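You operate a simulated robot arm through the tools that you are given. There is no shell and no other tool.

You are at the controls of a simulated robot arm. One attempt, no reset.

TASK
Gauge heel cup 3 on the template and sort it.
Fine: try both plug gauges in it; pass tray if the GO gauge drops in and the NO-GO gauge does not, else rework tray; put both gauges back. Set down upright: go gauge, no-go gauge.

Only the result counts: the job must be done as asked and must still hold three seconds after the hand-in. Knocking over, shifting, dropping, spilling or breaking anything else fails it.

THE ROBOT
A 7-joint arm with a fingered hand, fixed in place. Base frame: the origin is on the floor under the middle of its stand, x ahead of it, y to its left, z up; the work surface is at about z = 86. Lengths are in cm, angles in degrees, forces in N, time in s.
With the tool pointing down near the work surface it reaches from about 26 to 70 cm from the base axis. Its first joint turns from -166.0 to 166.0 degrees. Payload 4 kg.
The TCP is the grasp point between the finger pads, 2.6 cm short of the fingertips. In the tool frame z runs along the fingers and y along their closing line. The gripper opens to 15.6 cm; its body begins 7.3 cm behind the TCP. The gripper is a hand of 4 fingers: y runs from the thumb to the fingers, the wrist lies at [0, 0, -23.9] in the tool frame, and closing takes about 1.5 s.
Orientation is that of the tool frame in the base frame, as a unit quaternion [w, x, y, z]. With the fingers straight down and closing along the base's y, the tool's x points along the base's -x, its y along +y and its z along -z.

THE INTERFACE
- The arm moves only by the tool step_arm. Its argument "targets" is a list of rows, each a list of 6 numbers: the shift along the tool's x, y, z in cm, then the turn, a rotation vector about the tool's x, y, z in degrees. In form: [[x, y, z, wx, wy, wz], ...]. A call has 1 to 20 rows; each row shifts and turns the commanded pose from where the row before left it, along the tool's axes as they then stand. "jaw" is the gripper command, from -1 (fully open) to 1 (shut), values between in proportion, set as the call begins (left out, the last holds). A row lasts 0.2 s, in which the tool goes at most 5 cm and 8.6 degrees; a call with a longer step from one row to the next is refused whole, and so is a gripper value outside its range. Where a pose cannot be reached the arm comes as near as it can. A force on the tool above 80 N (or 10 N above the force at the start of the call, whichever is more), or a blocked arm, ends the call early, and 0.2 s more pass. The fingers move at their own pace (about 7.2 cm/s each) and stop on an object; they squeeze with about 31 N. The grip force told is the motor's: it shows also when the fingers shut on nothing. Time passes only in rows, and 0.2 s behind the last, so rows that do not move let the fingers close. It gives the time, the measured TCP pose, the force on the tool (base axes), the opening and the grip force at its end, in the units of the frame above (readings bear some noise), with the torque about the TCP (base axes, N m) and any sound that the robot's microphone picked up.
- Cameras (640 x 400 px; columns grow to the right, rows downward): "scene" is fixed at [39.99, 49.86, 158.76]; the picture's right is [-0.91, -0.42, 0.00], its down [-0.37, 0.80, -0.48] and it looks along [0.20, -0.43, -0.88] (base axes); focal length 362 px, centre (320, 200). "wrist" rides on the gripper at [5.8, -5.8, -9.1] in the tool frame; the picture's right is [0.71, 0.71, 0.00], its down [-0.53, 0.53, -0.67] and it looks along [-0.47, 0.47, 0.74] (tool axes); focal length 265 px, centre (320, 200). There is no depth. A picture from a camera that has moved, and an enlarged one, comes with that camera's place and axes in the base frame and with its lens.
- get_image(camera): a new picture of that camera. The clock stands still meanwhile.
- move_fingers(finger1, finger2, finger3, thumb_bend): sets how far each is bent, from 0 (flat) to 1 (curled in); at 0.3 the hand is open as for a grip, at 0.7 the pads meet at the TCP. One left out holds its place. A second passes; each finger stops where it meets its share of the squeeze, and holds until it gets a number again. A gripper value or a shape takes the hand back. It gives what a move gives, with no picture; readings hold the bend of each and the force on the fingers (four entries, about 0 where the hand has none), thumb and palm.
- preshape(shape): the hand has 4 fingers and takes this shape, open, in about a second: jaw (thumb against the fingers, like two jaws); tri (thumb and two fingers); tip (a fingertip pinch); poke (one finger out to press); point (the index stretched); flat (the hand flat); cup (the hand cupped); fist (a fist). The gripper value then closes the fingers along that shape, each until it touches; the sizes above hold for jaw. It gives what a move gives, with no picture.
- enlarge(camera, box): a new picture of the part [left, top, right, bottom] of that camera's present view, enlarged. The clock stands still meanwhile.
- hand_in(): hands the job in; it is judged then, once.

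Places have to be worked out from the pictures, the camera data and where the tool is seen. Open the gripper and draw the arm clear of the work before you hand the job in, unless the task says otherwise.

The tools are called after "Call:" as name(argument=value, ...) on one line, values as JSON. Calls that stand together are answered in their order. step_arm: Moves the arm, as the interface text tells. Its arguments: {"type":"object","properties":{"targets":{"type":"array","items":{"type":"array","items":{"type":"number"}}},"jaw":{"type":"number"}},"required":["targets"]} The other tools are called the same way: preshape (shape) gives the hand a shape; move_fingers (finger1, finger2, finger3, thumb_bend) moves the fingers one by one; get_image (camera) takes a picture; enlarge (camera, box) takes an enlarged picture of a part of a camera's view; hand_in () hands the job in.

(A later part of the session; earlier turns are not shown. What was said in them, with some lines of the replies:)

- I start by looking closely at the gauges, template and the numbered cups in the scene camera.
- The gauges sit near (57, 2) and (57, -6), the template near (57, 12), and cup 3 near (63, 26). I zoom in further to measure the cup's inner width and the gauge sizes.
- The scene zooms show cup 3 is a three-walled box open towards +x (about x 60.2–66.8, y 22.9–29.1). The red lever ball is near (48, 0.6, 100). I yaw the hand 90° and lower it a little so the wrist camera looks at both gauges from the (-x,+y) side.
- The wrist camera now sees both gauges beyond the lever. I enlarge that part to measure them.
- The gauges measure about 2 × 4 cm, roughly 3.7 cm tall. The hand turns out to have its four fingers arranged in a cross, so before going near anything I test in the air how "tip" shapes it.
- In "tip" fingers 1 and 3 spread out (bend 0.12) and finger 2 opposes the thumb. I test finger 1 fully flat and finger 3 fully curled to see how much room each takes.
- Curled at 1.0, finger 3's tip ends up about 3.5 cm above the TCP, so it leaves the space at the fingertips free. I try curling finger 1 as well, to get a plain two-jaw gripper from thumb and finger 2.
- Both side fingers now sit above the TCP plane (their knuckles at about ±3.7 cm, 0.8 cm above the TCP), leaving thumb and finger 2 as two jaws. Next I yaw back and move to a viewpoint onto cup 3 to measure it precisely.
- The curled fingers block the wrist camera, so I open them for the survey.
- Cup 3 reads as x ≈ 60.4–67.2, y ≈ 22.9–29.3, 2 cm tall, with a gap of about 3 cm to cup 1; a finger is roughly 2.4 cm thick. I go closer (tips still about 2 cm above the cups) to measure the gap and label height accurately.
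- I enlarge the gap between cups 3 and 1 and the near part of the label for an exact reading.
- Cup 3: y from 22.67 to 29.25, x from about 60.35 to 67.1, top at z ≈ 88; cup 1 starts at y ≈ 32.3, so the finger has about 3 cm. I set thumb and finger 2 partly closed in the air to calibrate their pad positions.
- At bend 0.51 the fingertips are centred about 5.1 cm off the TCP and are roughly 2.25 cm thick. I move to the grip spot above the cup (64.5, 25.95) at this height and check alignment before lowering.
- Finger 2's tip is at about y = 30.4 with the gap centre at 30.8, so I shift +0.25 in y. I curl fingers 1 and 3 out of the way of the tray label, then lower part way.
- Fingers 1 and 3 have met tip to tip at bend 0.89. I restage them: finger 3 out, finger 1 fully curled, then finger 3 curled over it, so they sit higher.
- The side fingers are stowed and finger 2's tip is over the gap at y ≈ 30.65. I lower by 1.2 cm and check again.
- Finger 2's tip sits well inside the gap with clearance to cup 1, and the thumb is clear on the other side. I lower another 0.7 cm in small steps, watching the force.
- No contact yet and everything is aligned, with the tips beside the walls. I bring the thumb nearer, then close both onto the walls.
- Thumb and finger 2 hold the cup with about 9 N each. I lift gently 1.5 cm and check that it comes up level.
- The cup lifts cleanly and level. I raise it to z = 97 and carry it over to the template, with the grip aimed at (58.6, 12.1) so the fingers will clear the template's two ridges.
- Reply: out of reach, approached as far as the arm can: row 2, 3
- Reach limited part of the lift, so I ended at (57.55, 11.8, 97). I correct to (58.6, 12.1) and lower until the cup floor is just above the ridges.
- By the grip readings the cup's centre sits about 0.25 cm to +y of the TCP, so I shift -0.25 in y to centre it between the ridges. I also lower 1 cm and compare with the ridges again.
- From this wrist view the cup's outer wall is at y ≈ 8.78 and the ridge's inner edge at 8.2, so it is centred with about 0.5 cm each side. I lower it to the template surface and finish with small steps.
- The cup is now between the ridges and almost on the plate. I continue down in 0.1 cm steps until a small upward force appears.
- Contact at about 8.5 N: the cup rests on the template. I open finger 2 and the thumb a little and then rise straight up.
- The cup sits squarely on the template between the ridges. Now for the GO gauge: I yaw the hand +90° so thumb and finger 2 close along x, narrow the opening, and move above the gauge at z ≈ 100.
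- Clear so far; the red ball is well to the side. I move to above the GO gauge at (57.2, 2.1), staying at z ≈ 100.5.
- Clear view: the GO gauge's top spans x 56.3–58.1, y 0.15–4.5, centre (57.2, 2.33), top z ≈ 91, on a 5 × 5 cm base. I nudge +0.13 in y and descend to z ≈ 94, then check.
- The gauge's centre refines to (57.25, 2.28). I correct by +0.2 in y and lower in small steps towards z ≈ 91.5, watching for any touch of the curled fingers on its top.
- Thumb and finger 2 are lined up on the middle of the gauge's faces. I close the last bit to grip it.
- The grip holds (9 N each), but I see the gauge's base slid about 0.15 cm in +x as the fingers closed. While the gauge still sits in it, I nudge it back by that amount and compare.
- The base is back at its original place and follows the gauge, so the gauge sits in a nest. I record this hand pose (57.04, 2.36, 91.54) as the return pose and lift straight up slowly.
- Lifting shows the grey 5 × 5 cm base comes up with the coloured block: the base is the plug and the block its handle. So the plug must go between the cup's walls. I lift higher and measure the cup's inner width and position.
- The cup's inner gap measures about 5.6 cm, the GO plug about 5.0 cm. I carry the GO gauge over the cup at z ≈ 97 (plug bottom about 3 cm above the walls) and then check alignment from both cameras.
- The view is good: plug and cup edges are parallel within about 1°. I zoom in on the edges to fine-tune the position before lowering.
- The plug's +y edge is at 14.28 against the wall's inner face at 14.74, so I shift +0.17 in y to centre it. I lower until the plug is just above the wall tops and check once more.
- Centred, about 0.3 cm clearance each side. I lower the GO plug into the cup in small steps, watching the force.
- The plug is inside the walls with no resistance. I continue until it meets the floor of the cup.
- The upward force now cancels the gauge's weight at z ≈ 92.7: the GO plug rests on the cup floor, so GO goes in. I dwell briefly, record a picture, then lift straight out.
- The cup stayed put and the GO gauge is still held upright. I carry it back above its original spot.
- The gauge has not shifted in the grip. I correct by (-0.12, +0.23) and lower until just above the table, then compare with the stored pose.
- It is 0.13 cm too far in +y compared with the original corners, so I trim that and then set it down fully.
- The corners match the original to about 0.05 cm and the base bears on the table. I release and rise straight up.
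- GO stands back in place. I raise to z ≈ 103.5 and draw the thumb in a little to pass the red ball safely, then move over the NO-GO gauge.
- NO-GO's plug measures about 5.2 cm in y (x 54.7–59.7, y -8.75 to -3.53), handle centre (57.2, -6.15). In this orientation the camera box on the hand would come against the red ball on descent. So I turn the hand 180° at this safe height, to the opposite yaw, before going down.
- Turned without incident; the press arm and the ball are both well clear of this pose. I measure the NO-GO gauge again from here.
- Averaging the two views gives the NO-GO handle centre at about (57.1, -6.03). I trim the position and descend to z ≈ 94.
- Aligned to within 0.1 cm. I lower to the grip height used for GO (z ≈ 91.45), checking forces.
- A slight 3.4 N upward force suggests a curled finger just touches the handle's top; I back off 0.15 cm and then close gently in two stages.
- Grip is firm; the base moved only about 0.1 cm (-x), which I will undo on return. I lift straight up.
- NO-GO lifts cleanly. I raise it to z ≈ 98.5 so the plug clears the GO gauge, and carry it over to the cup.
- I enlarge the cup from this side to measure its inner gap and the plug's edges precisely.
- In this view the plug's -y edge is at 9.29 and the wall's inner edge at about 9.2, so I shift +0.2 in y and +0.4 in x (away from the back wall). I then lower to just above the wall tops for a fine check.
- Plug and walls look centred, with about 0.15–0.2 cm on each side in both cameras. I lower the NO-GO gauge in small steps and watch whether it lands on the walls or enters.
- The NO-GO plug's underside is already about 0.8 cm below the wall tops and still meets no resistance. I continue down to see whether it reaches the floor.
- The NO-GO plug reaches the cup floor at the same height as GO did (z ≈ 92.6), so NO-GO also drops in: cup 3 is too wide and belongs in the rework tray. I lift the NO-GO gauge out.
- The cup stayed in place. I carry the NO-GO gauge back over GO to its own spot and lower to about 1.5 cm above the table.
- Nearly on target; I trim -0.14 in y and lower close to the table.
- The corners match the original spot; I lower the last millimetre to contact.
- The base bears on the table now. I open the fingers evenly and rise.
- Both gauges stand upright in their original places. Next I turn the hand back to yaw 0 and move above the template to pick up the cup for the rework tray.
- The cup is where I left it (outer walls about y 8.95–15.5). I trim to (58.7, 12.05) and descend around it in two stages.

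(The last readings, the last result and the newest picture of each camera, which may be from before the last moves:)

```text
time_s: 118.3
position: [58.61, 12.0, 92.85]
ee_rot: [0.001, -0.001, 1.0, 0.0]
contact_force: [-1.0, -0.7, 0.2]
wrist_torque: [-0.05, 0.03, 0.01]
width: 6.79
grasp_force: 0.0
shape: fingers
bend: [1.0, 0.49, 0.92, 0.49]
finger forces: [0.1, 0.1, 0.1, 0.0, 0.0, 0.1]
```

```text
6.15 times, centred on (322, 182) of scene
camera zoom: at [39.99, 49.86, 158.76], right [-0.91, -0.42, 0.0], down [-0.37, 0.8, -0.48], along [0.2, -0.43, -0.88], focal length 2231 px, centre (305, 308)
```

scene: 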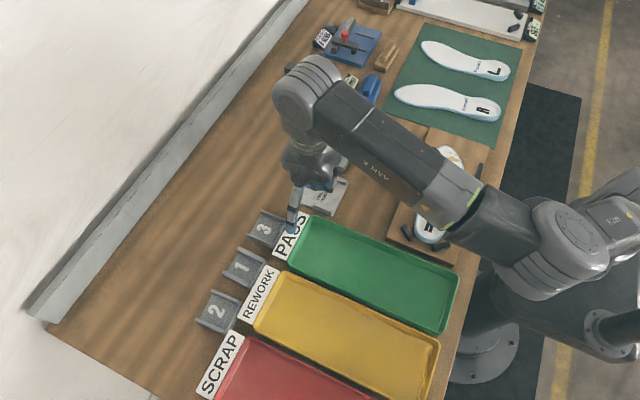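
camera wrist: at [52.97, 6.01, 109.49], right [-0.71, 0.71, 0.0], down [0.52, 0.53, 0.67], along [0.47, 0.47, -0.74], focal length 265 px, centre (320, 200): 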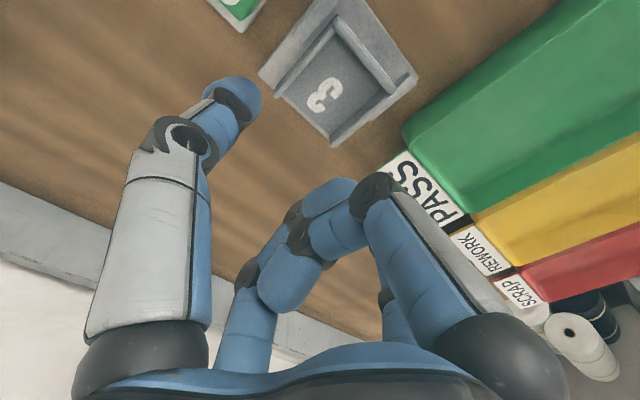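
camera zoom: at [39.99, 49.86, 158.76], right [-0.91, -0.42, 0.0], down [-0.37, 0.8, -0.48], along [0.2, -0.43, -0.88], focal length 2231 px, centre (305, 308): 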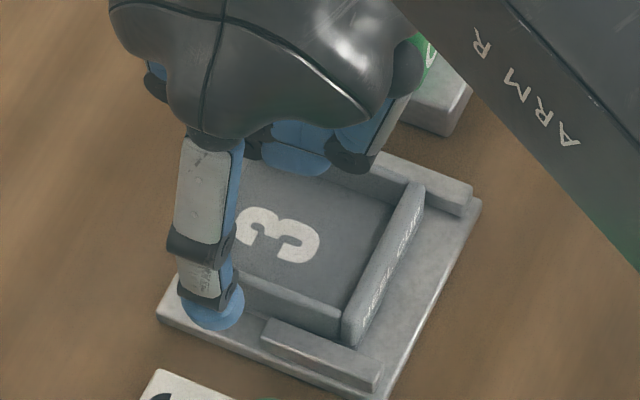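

Call:
step_arm(targets=[[0, 0, 0.8, 0, 0, 0], [0, 0, 0.8, 0, 0, 0], [0, 0, 0.5, 0, 0, 0], [0, 0, 0, 0, 0, 0]])

Call:
step_arm(targets=[[0, 0, 0.2, 0, 0, 0], [0, 0, 0.1, 0, 0, 0], [0, 0, 0, 0, 0, 0]])

Call:
enlarge(camera="wrist", box=[200, 0, 460, 200])

Call:
enlarge(camera="scene", box=[285, 150, 360, 215])

```text
time_s: 119.3
position: [58.65, 11.9, 90.69]
ee_rot: [0.001, -0.001, 1.0, 0.0]
contact_force: [-1.0, 0.4, -0.3]
wrist_torque: [0.01, 0.0, -0.01]
width: 6.82
grasp_force: 0.1
shape: fingers
bend: [1.0, 0.49, 0.92, 0.49]
finger forces: [0.0, 0.1, 0.0, 0.0, 0.1, 0.0]
```

```text
time_s: 120.1
position: [58.71, 11.91, 90.37]
ee_rot: [0.001, 0.0, 1.0, -0.001]
contact_force: [-0.3, -0.2, 0.0]
wrist_torque: [0.01, -0.01, 0.01]
width: 6.78
grasp_force: 0.1
shape: fingers
bend: [1.0, 0.49, 0.92, 0.49]
finger forces: [0.0, 0.0, 0.0, 0.1, 0.0, 0.1]
```

```text
2.00 times, centred on (330, 100) of wrist
camera zoom: at [52.83, 6.04, 99.64], right [-0.71, 0.71, 0.0], down [0.52, 0.53, 0.67], along [0.47, 0.47, -0.74], focal length 531 px, centre (300, 400)
```

zoom: 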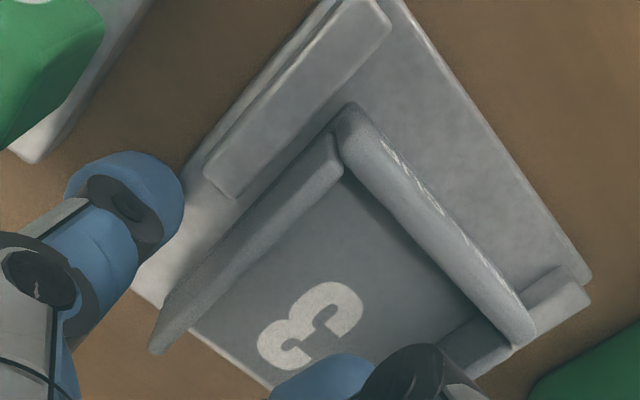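

```text
6.15 times, centred on (322, 182) of scene
camera zoom: at [39.99, 49.86, 158.76], right [-0.91, -0.42, 0.0], down [-0.37, 0.8, -0.48], along [0.2, -0.43, -0.88], focal length 2231 px, centre (305, 308)
```

zoom: 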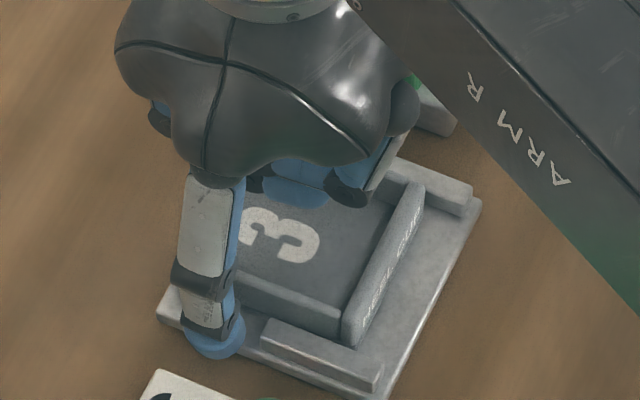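

Both fingers straddle the walls. I close in two stages so the cup isn't pushed against the ridges.

Call:
move_fingers(finger2=0.52, thumb_bend=0.535)

Call:
move_fingers(finger2=0.62, thumb_bend=0.62)

Call:
enlarge(camera="wrist", box=[200, 0, 460, 200])

Call:
enlarge(camera="scene", box=[285, 150, 360, 215])

```text
time_s: 121.1
position: [58.81, 11.85, 90.45]
ee_rot: [0.001, -0.001, 1.0, 0.0]
contact_force: [-0.1, -0.7, 1.1]
wrist_torque: [0.01, 0.02, 0.0]
width: 6.37
grasp_force: 0.0
shape: fingers
bend: [1.0, 0.52, 0.92, 0.53]
finger forces: [0.1, 0.0, 0.0, 0.0, 0.0, 0.1]
```

```text
time_s: 122.1
position: [58.65, 11.98, 90.44]
ee_rot: [0.001, -0.001, 1.0, 0.0]
contact_force: [0.0, -0.5, 2.2]
wrist_torque: [-0.01, 0.01, -0.02]
width: 6.12
grasp_force: 8.7
shape: fingers
bend: [1.0, 0.53, 0.92, 0.57]
finger forces: [0.0, 8.2, 0.0, 0.0, 8.5, 0.0]
```

```text
2.00 times, centred on (330, 100) of wrist
camera zoom: at [52.83, 6.04, 99.66], right [-0.71, 0.71, 0.0], down [0.52, 0.53, 0.67], along [0.47, 0.47, -0.74], focal length 531 px, centre (300, 400)
```

zoom: 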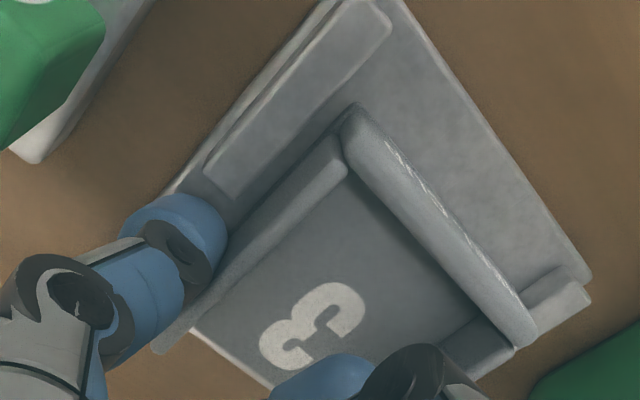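

```text
6.15 times, centred on (322, 182) of scene
camera zoom: at [39.99, 49.86, 158.76], right [-0.91, -0.42, 0.0], down [-0.37, 0.8, -0.48], along [0.2, -0.43, -0.88], focal length 2231 px, centre (305, 308)
```

zoom: 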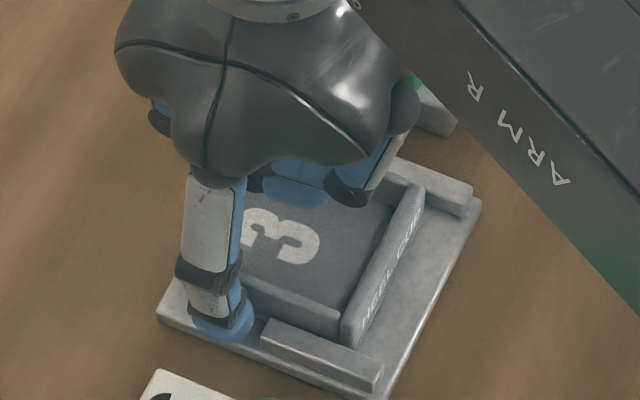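

Gripped at about 8.4 N each; the template is undisturbed. I lift straight up.

Call:
step_arm(targets=[[0, 0, -0.3, 0, 0, 0], [0, 0, -0.5, 0, 0, 0], [0, 0, -0.8, 0, 0, 0], [0, 0, -1.0, 0, 0, 0], [0, 0, -1.0, 0, 0, 0], [0, 0, 0, 0, 0, 0]])

Call:
enlarge(camera="scene", box=[285, 140, 360, 215])

Call:
enlarge(camera="wrist", box=[200, 0, 460, 200])

Call:
enlarge(camera="scene", box=[190, 200, 470, 399])

```text
time_s: 123.5
position: [58.52, 12.14, 93.94]
ee_rot: [0.001, -0.001, 1.0, 0.0]
contact_force: [-0.2, -0.4, -0.1]
wrist_torque: [-0.04, 0.01, -0.03]
width: 6.09
grasp_force: 8.5
shape: fingers
bend: [1.0, 0.53, 0.92, 0.57]
finger forces: [0.0, 8.1, 0.0, 0.1, 8.1, 0.1]
```

```text
5.33 times, centred on (322, 178) of scene
camera zoom: at [39.99, 49.86, 158.76], right [-0.91, -0.42, 0.0], down [-0.37, 0.8, -0.48], along [0.2, -0.43, -0.88], focal length 1934 px, centre (307, 320)
```

zoom: 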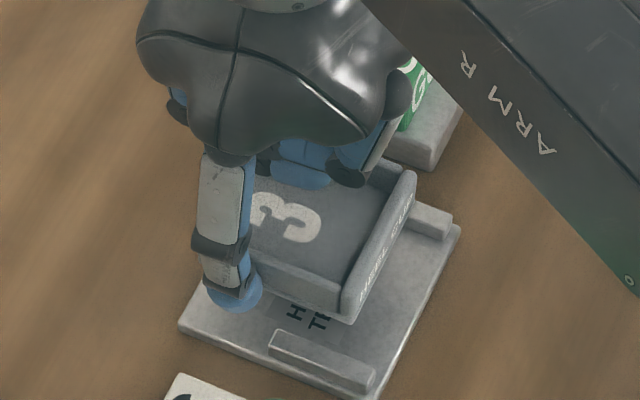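

```text
2.00 times, centred on (330, 100) of wrist
camera zoom: at [52.73, 6.12, 103.21], right [-0.71, 0.71, 0.0], down [0.52, 0.53, 0.67], along [0.47, 0.47, -0.74], focal length 531 px, centre (300, 400)
```

zoom: 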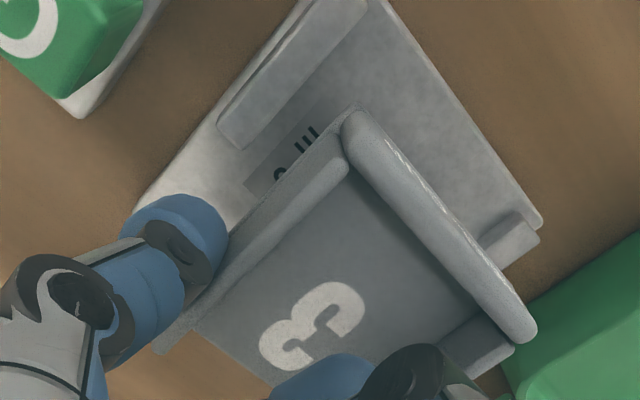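

```text
2.01 times, centred on (330, 300) of scene
camera zoom: at [39.99, 49.86, 158.76], right [-0.91, -0.42, 0.0], down [-0.37, 0.8, -0.48], along [0.2, -0.43, -0.88], focal length 729 px, centre (300, -0)
```

zoom: 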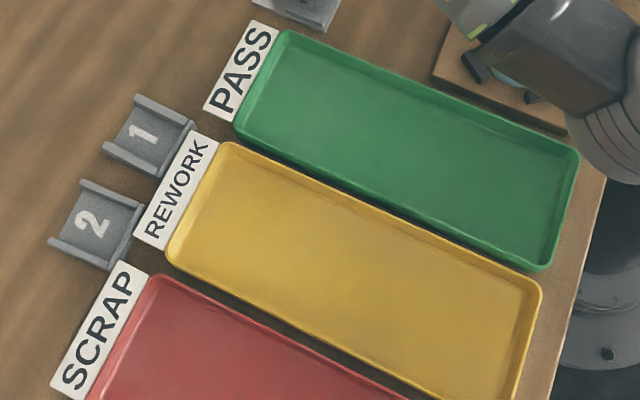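

The cup is held level and clear. I raise it, turn the hand -90° (so the fingers open along the tray's length), and check before moving to the rework tray.

Call:
step_arm(targets=[[0, 0, -1.5, 0, 0, 0], [0, 0, -1.5, 0, 0, 0], [0, 0, -1.5, 0, 0, 0], [0, 0, 0, 0, 0, -8.18], [0, 0, 0, 0, 0, -8.18], [0, 0, 0, 0, 0, -8.18], [0, 0, 0, 0, 0, -8.18], [0, 0, 0, 0, 0, -8.18], [0, 0, 0, 0, 0, -8.18], [0, 0, 0, 0, 0, -8.18], [0, 0, 0, 0, 0, -8.18], [0, 0, 0, 0, 0, -8.18], [0, 0, 0, 0, 0, -8.18], [0, 0, 0, 0, 0, -8.2], [0, 0, 0, 0, 0, 0]])

Call:
step_arm(targets=[[-2.3, 1.35, 0, 0, 0, 0], [-2.3, 1.35, 0, 0, 0, 0], [-2.3, 1.35, 0, 0, 0, 0], [-2.3, 1.35, 0, 0, 0, 0], [-2.3, 1.35, 0, 0, 0, 0], [-2.3, 1.35, 0, 0, 0, 0], [-2.3, 1.35, 0, 0, 0, 0], [-2.3, 1.35, 0, 0, 0, 0], [-2.3, 1.35, 0, 0, 0, 0], [-2.3, 1.35, 0, 0, 0, 0], [-2.3, 1.35, 0, 0, 0, 0], [-2.3, 1.35, 0, 0, 0, 0], [0, 0, 0, 0, 0, 0], [0, 0, 0, 0, 0, 0]])

Call:
get_image(camera="scene")

Call:
get_image(camera="wrist")

```text
time_s: 126.7
position: [58.63, 12.0, 98.52]
ee_rot: [0.001, 0.708, -0.706, 0.001]
contact_force: [-0.3, -0.3, 0.3]
wrist_torque: [0.0, -0.01, 0.01]
width: 6.09
grasp_force: 8.0
shape: fingers
bend: [1.0, 0.53, 0.92, 0.57]
finger forces: [0.0, 8.1, 0.1, 0.0, 8.1, 0.0]
```

```text
time_s: 129.7
position: [42.29, 39.6, 98.41]
ee_rot: [0.0, 0.707, -0.707, 0.0]
contact_force: [-0.1, 0.6, -0.5]
wrist_torque: [0.03, -0.01, 0.02]
width: 6.09
grasp_force: 8.1
shape: fingers
bend: [1.0, 0.53, 0.92, 0.57]
finger forces: [0.1, 8.0, 0.2, 0.0, 8.1, 0.0]
```

```text
taken
```

scene: 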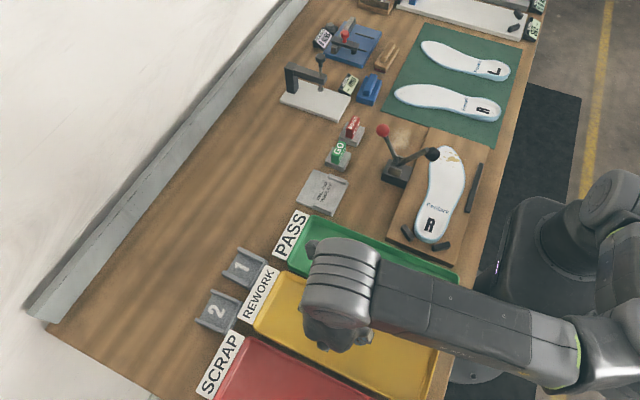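

```text
taken
camera wrist: at [48.0, 33.74, 107.61], right [-0.71, -0.71, 0.0], down [-0.53, 0.53, 0.67], along [-0.47, 0.47, -0.74], focal length 265 px, centre (320, 200)
```

wrist: 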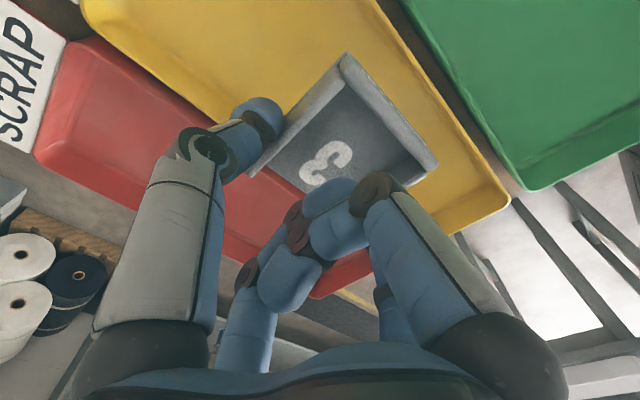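

The cup hangs over the middle of the yellow rework tray, centre about (42, 38.7), with margin all round. I lower it most of the way and look again.

Call:
step_arm(targets=[[0, 0, 1.5, 0, 0, 0], [0, 0, 1.5, 0, 0, 0], [0, 0, 1.5, 0, 0, 0], [0, 0, 1.2, 0, 0, 0], [0, 0, 0, 0, 0, 0], [0, 0, 0, 0, 0, 0]])

Call:
get_image(camera="wrist")

Call:
enlarge(camera="scene", box=[240, 220, 440, 380])

```text
time_s: 131.1
position: [42.62, 39.54, 92.68]
ee_rot: [-0.001, 0.708, -0.707, 0.001]
contact_force: [0.4, 0.4, -0.2]
wrist_torque: [0.02, 0.0, 0.0]
width: 6.09
grasp_force: 8.2
shape: fingers
bend: [1.0, 0.53, 0.92, 0.57]
finger forces: [0.0, 8.1, 0.1, 0.1, 8.1, 0.1]
```

```text
taken
camera wrist: at [48.3, 33.68, 101.89], right [-0.71, -0.71, 0.0], down [-0.53, 0.53, 0.67], along [-0.47, 0.47, -0.74], focal length 265 px, centre (320, 200)
```

wrist: 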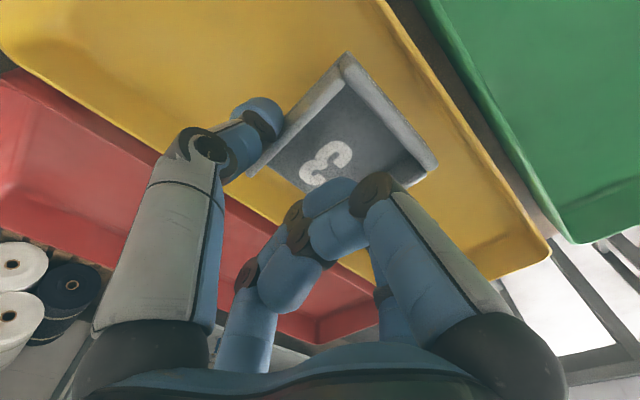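

```text
2.50 times, centred on (340, 300) of scene
camera zoom: at [39.99, 49.86, 158.76], right [-0.91, -0.42, 0.0], down [-0.37, 0.8, -0.48], along [0.2, -0.43, -0.88], focal length 906 px, centre (270, -50)
```

zoom: 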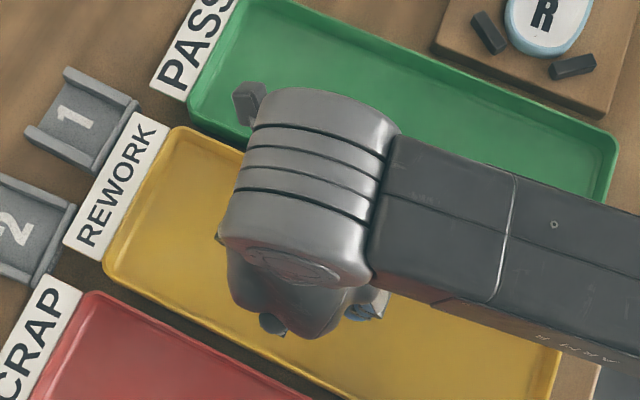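

Call:
step_arm(targets=[[0, 0, 0.6, 0, 0, 0], [0, 0, 0.6, 0, 0, 0], [0, 0, 0.4, 0, 0, 0], [0, 0, 0, 0, 0, 0]])

Call:
step_arm(targets=[[0, 0, 0.15, 0, 0, 0], [0, 0, 0.15, 0, 0, 0], [0, 0, 0, 0, 0, 0]])

Call:
step_arm(targets=[[0, 0, 0.15, 0, 0, 0], [0, 0, 0, 0, 0, 0]])

Call:
step_arm(targets=[[0, 0, 0.1, 0, 0, 0], [0, 0, 0, 0, 0, 0]])

Call:
get_image(camera="wrist")

```text
time_s: 132.1
position: [42.44, 39.6, 90.97]
ee_rot: [-0.001, 0.707, -0.707, 0.001]
contact_force: [0.1, -0.3, -0.1]
wrist_torque: [0.0, -0.05, 0.01]
width: 6.1
grasp_force: 8.3
shape: fingers
bend: [1.0, 0.53, 0.92, 0.57]
finger forces: [0.0, 8.1, 0.0, 0.0, 8.0, 0.1]
```

```text
time_s: 132.9
position: [42.51, 39.51, 90.75]
ee_rot: [-0.001, 0.708, -0.707, 0.001]
contact_force: [0.2, 0.4, -0.2]
wrist_torque: [0.01, 0.02, 0.03]
width: 6.07
grasp_force: 8.1
shape: fingers
bend: [1.0, 0.53, 0.92, 0.57]
finger forces: [0.1, 8.2, 0.1, 0.1, 8.2, 0.0]
```

```text
time_s: 133.5
position: [42.52, 39.42, 90.66]
ee_rot: [-0.001, 0.708, -0.706, 0.002]
contact_force: [0.1, 0.0, -1.0]
wrist_torque: [0.02, -0.02, 0.03]
width: 6.1
grasp_force: 8.4
shape: fingers
bend: [1.0, 0.53, 0.92, 0.57]
finger forces: [0.0, 8.1, 0.1, 0.0, 8.1, 0.1]
```

```text
time_s: 134.1
position: [42.39, 39.55, 90.57]
ee_rot: [0.0, 0.707, -0.707, 0.0]
contact_force: [0.2, 0.5, -0.9]
wrist_torque: [0.01, 0.01, 0.01]
width: 6.1
grasp_force: 7.9
shape: fingers
bend: [1.0, 0.53, 0.92, 0.57]
finger forces: [0.0, 8.1, 0.0, 0.0, 8.1, 0.1]
```

```text
taken
camera wrist: at [48.12, 33.66, 99.8], right [-0.71, -0.71, 0.0], down [-0.53, 0.53, 0.67], along [-0.47, 0.47, -0.74], focal length 265 px, centre (320, 200)
```

wrist: 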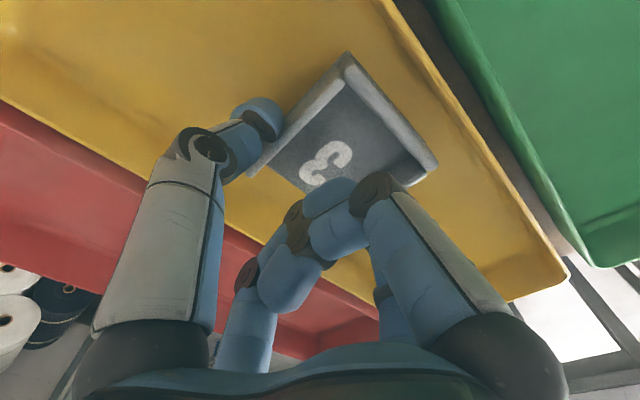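

No contact yet; I continue in 0.1 cm steps to the tray floor.

Call:
step_arm(targets=[[0, 0, 0.12, 0, 0, 0], [0, 0, 0, 0, 0, 0]])

Call:
step_arm(targets=[[0, 0, 0.12, 0, 0, 0], [0, 0, 0, 0, 0, 0]])

Call:
step_arm(targets=[[0, 0, 0.12, 0, 0, 0], [0, 0, 0, 0, 0, 0]])

```text
time_s: 134.7
position: [42.45, 39.59, 90.54]
ee_rot: [-0.001, 0.707, -0.707, 0.001]
contact_force: [0.4, 0.4, 0.9]
wrist_torque: [0.0, 0.02, -0.02]
width: 6.1
grasp_force: 7.7
shape: fingers
bend: [1.0, 0.53, 0.92, 0.57]
finger forces: [0.0, 8.1, 0.1, 0.0, 8.1, 0.0]
```

```text
time_s: 135.3
position: [42.47, 39.56, 90.35]
ee_rot: [-0.001, 0.708, -0.707, 0.0]
contact_force: [-0.4, 0.9, -0.1]
wrist_torque: [0.0, -0.01, -0.01]
width: 6.08
grasp_force: 8.2
shape: fingers
bend: [1.0, 0.53, 0.92, 0.57]
finger forces: [0.1, 8.1, 0.1, 0.0, 8.2, 0.1]
```

```text
time_s: 135.9
position: [42.45, 39.72, 90.13]
ee_rot: [-0.001, 0.708, -0.706, 0.001]
contact_force: [0.2, 0.1, -0.1]
wrist_torque: [0.0, -0.01, -0.01]
width: 6.09
grasp_force: 7.8
shape: fingers
bend: [1.0, 0.53, 0.92, 0.57]
finger forces: [0.0, 8.2, 0.0, 0.0, 8.2, 0.0]
```

Call:
step_arm(targets=[[0, 0, 0.1, 0, 0, 0], [0, 0, 0, 0, 0, 0]])

Call:
step_arm(targets=[[0, 0, 0.1, 0, 0, 0], [0, 0, 0, 0, 0, 0]])

Call:
step_arm(targets=[[0, 0, 0.1, 0, 0, 0], [0, 0, 0, 0, 0, 0]])

```text
time_s: 136.5
position: [42.41, 39.56, 90.04]
ee_rot: [0.0, 0.708, -0.707, 0.0]
contact_force: [0.5, -0.1, -0.3]
wrist_torque: [0.0, 0.0, -0.03]
width: 6.08
grasp_force: 8.2
shape: fingers
bend: [1.0, 0.53, 0.92, 0.57]
finger forces: [0.0, 8.1, 0.1, 0.1, 8.1, 0.0]
```

```text
time_s: 137.1
position: [42.5, 39.6, 90.05]
ee_rot: [-0.001, 0.708, -0.706, 0.0]
contact_force: [0.0, -0.6, 4.7]
wrist_torque: [-0.03, 0.02, 0.01]
width: 6.09
grasp_force: 8.7
shape: fingers
bend: [1.0, 0.53, 0.92, 0.57]
finger forces: [0.0, 8.2, 0.0, 0.0, 8.9, 0.1]
```

```text
time_s: 137.7
position: [42.37, 39.56, 89.9]
ee_rot: [-0.001, 0.708, -0.706, 0.001]
contact_force: [2.0, 0.3, 9.8]
wrist_torque: [0.01, 0.07, -0.05]
width: 6.1
grasp_force: 9.6
shape: fingers
bend: [1.0, 0.53, 0.92, 0.57]
finger forces: [0.0, 9.7, 0.0, 0.0, 9.7, 0.0]
```

The cup sits on the tray floor (upward force about 10 N). I release it and rise.

Call:
move_fingers(finger2=0.46, thumb_bend=0.48)

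Call:
step_arm(targets=[[0, 0, -0.5, 0, 0, 0], [0, 0, -1.0, 0, 0, 0], [0, 0, -2.0, 0, 0, 0], [0, 0, -2.5, 0, 0, 0], [0, 0, -3.0, 0, 0, 0], [0, 0, -3.0, 0, 0, 0], [0, 0, 0, 0, 0, 0]])

Call:
get_image(camera="wrist")

Call:
get_image(camera="scene")

```text
time_s: 138.7
position: [42.46, 39.55, 89.87]
ee_rot: [0.0, 0.708, -0.706, 0.0]
contact_force: [-0.3, 0.0, 1.3]
wrist_torque: [0.0, -0.07, 0.01]
width: 6.89
grasp_force: 0.5
shape: fingers
bend: [1.0, 0.46, 0.92, 0.48]
finger forces: [0.1, 0.1, 0.0, 0.0, 1.3, 0.1]
```

```text
time_s: 140.3
position: [42.25, 39.69, 102.09]
ee_rot: [0.0, 0.707, -0.707, 0.0]
contact_force: [1.3, -0.4, -1.2]
wrist_torque: [0.04, -0.02, 0.01]
width: 6.9
grasp_force: 0.0
shape: fingers
bend: [1.0, 0.46, 0.92, 0.48]
finger forces: [0.0, 0.0, 0.0, 0.0, 0.0, 0.0]
```

```text
taken
camera wrist: at [47.97, 33.77, 111.35], right [-0.71, -0.71, 0.0], down [-0.53, 0.53, 0.67], along [-0.47, 0.47, -0.74], focal length 265 px, centre (320, 200)
```

wrist: 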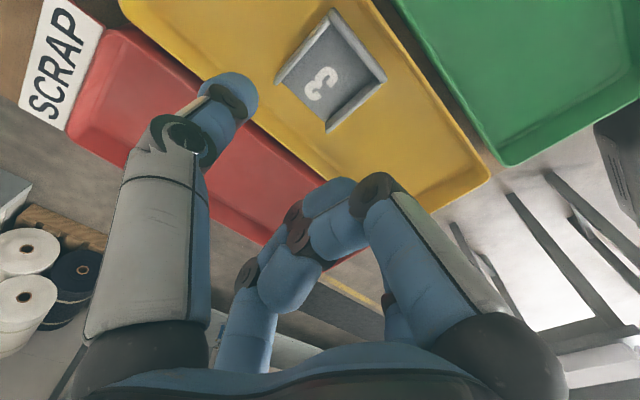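

```text
taken
```

scene: 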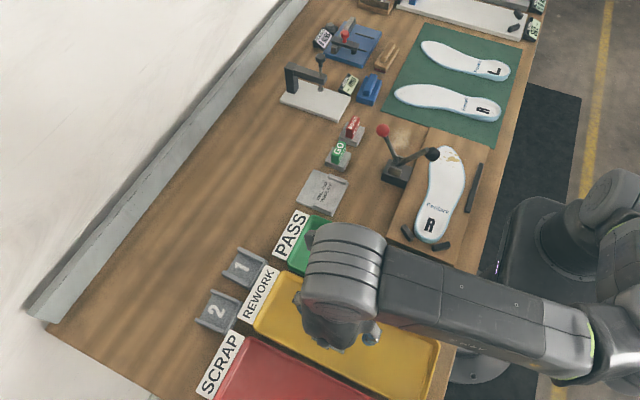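

The cup lies flat and upright in the rework tray. I raise the hand well clear, move back to the start area, and open the hand.

Call:
step_arm(targets=[[0, 0, -3.0, 0, 0, 0], [0, 0, -3.0, 0, 0, 0], [0, 0, -3.0, 0, 0, 0], [0, 0, -3.0, 0, 0, 0], [0, 0, -2.0, 0, 0, 0], [2.5, -0.3, 0, 0, 0, 0], [2.5, -0.3, 0, 0, 0, 0], [2.5, -0.3, 0, 0, 0, 0], [2.5, -0.3, 0, 0, 0, 0], [2.5, -0.3, 0, 0, 0, 0], [2.5, -0.3, 0, 0, 0, 0], [2.5, -0.3, 0, 0, 0, 0], [2.5, -0.3, 0, 0, 0, 0], [2.5, -0.3, 0, 0, 0, 0], [2.5, -0.3, 0, 0, 0, 0], [0, 0, 0, 0, 0, 0]])

Call:
preshape(shape="jaw")

Call:
get_image(camera="scene")

Call:
get_image(camera="wrist")

```text
time_s: 143.7
position: [45.61, 14.53, 115.96]
ee_rot: [0.0, 0.708, -0.707, 0.001]
contact_force: [0.2, -0.6, 0.8]
wrist_torque: [-0.01, -0.02, 0.0]
width: 6.92
grasp_force: 0.1
shape: fingers
bend: [1.0, 0.46, 0.92, 0.48]
finger forces: [0.1, 0.0, 0.1, 0.0, 0.1, 0.0]
```

```text
time_s: 144.6
position: [45.5, 14.51, 115.9]
ee_rot: [-0.001, 0.708, -0.706, 0.002]
contact_force: [-0.7, -0.3, 0.3]
wrist_torque: [0.01, -0.03, 0.01]
width: 15.58
grasp_force: 0.0
shape: jaw
bend: [0.3, 0.3, 0.3, 0.3]
finger forces: [0.0, 0.0, 0.0, 0.1, 0.1, 0.0]
```

```text
taken
```

scene: 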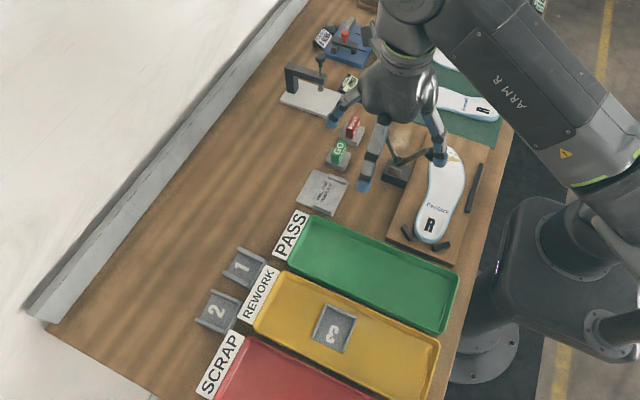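

```text
taken
camera wrist: at [51.24, 8.64, 125.31], right [-0.71, -0.71, 0.0], down [-0.53, 0.53, 0.67], along [-0.47, 0.47, -0.74], focal length 265 px, centre (320, 200)
```

wrist: 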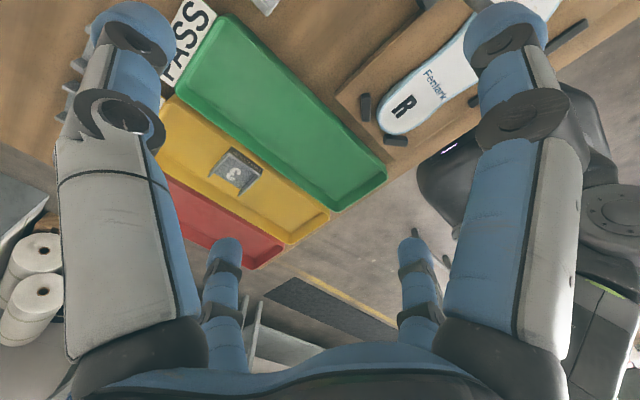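

Everything looks in place. I compare the same zoomed views as at the start to make sure gauges, template, cups 1 and 2 and the trays have not shifted.

Call:
enlarge(camera="scene", box=[320, 110, 380, 175])

Call:
enlarge(camera="scene", box=[290, 165, 360, 220])

Call:
enlarge(camera="scene", box=[180, 190, 320, 340])

Call:
enlarge(camera="scene", box=[280, 280, 400, 380])

```text
6.15 times, centred on (350, 142) of scene
camera zoom: at [39.99, 49.86, 158.76], right [-0.91, -0.42, 0.0], down [-0.37, 0.8, -0.48], along [0.2, -0.43, -0.88], focal length 2231 px, centre (135, 554)
```

zoom: 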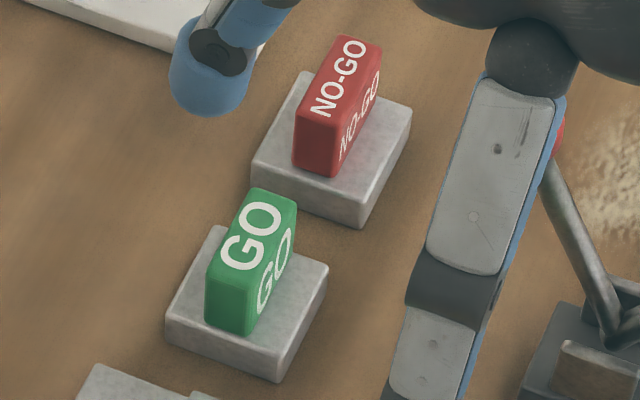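

```text
7.27 times, centred on (325, 192) of scene
camera zoom: at [39.99, 49.86, 158.76], right [-0.91, -0.42, 0.0], down [-0.37, 0.8, -0.48], along [0.2, -0.43, -0.88], focal length 2637 px, centre (284, 254)
```

zoom: 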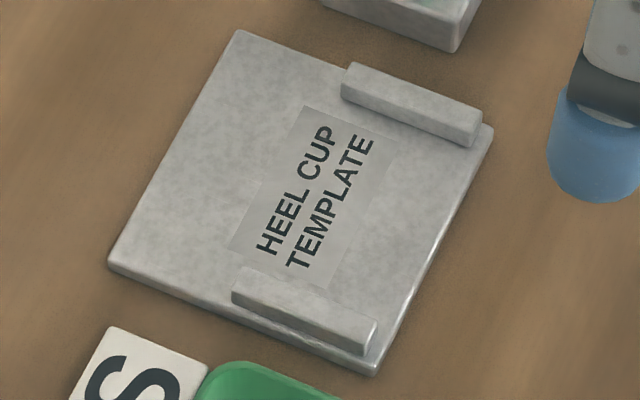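

```text
2.67 times, centred on (250, 265) of scene
camera zoom: at [39.99, 49.86, 158.76], right [-0.91, -0.42, 0.0], down [-0.37, 0.8, -0.48], along [0.2, -0.43, -0.88], focal length 967 px, centre (507, 27)
```

zoom: 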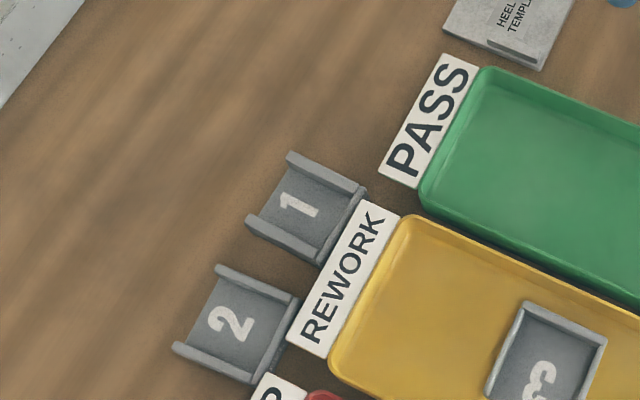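

```text
4.00 times, centred on (340, 330) of scene
camera zoom: at [39.99, 49.86, 158.76], right [-0.91, -0.42, 0.0], down [-0.37, 0.8, -0.48], along [0.2, -0.43, -0.88], focal length 1450 px, centre (240, -320)
```

zoom: 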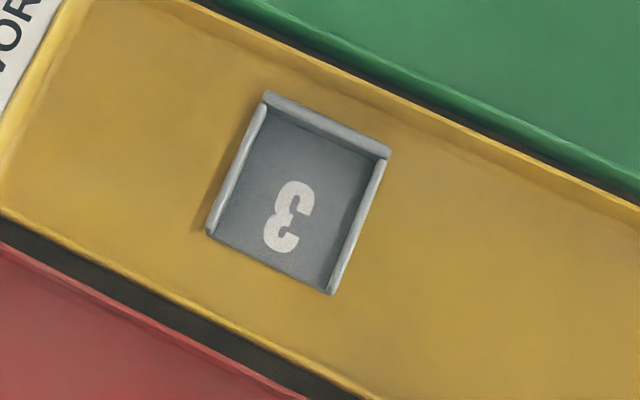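

Gauges, template, cups 1 and 2 and the trays all match the starting pictures. GO went to the cup floor and so did NO-GO, so cup 3 lies in the rework tray. The hand is open and clear, so I hand in.

Call:
hand_in()

```text
The job is handed in.
```

I gauged heel cup 3 on the template and put it in the rework tray. The GO gauge dropped in, but so did the NO-GO gauge, so the cup is too wide to pass.

- **GO gauge:** the plug, about 5.0 cm wide, went down to the cup floor without touching the walls. The gap between the walls measures about 5.6 cm.
- **NO-GO gauge:** the plug, about 5.2 cm wide, also went freely to the cup floor and stopped at the same height as GO.
- **Gauges:** both stand upright in their original places, within about 1 mm by comparison with the starting pictures.
- **Cup 3:** it lies flat and upright in the middle of the yellow rework tray, turned 90° from how it stood on the bench.

The template, cups 1 and 2 and the trays look unmoved when compared with the starting pictures. I opened the hand and raised it well above the bench before handing in. The hand-in was accepted, but no verdict came back.
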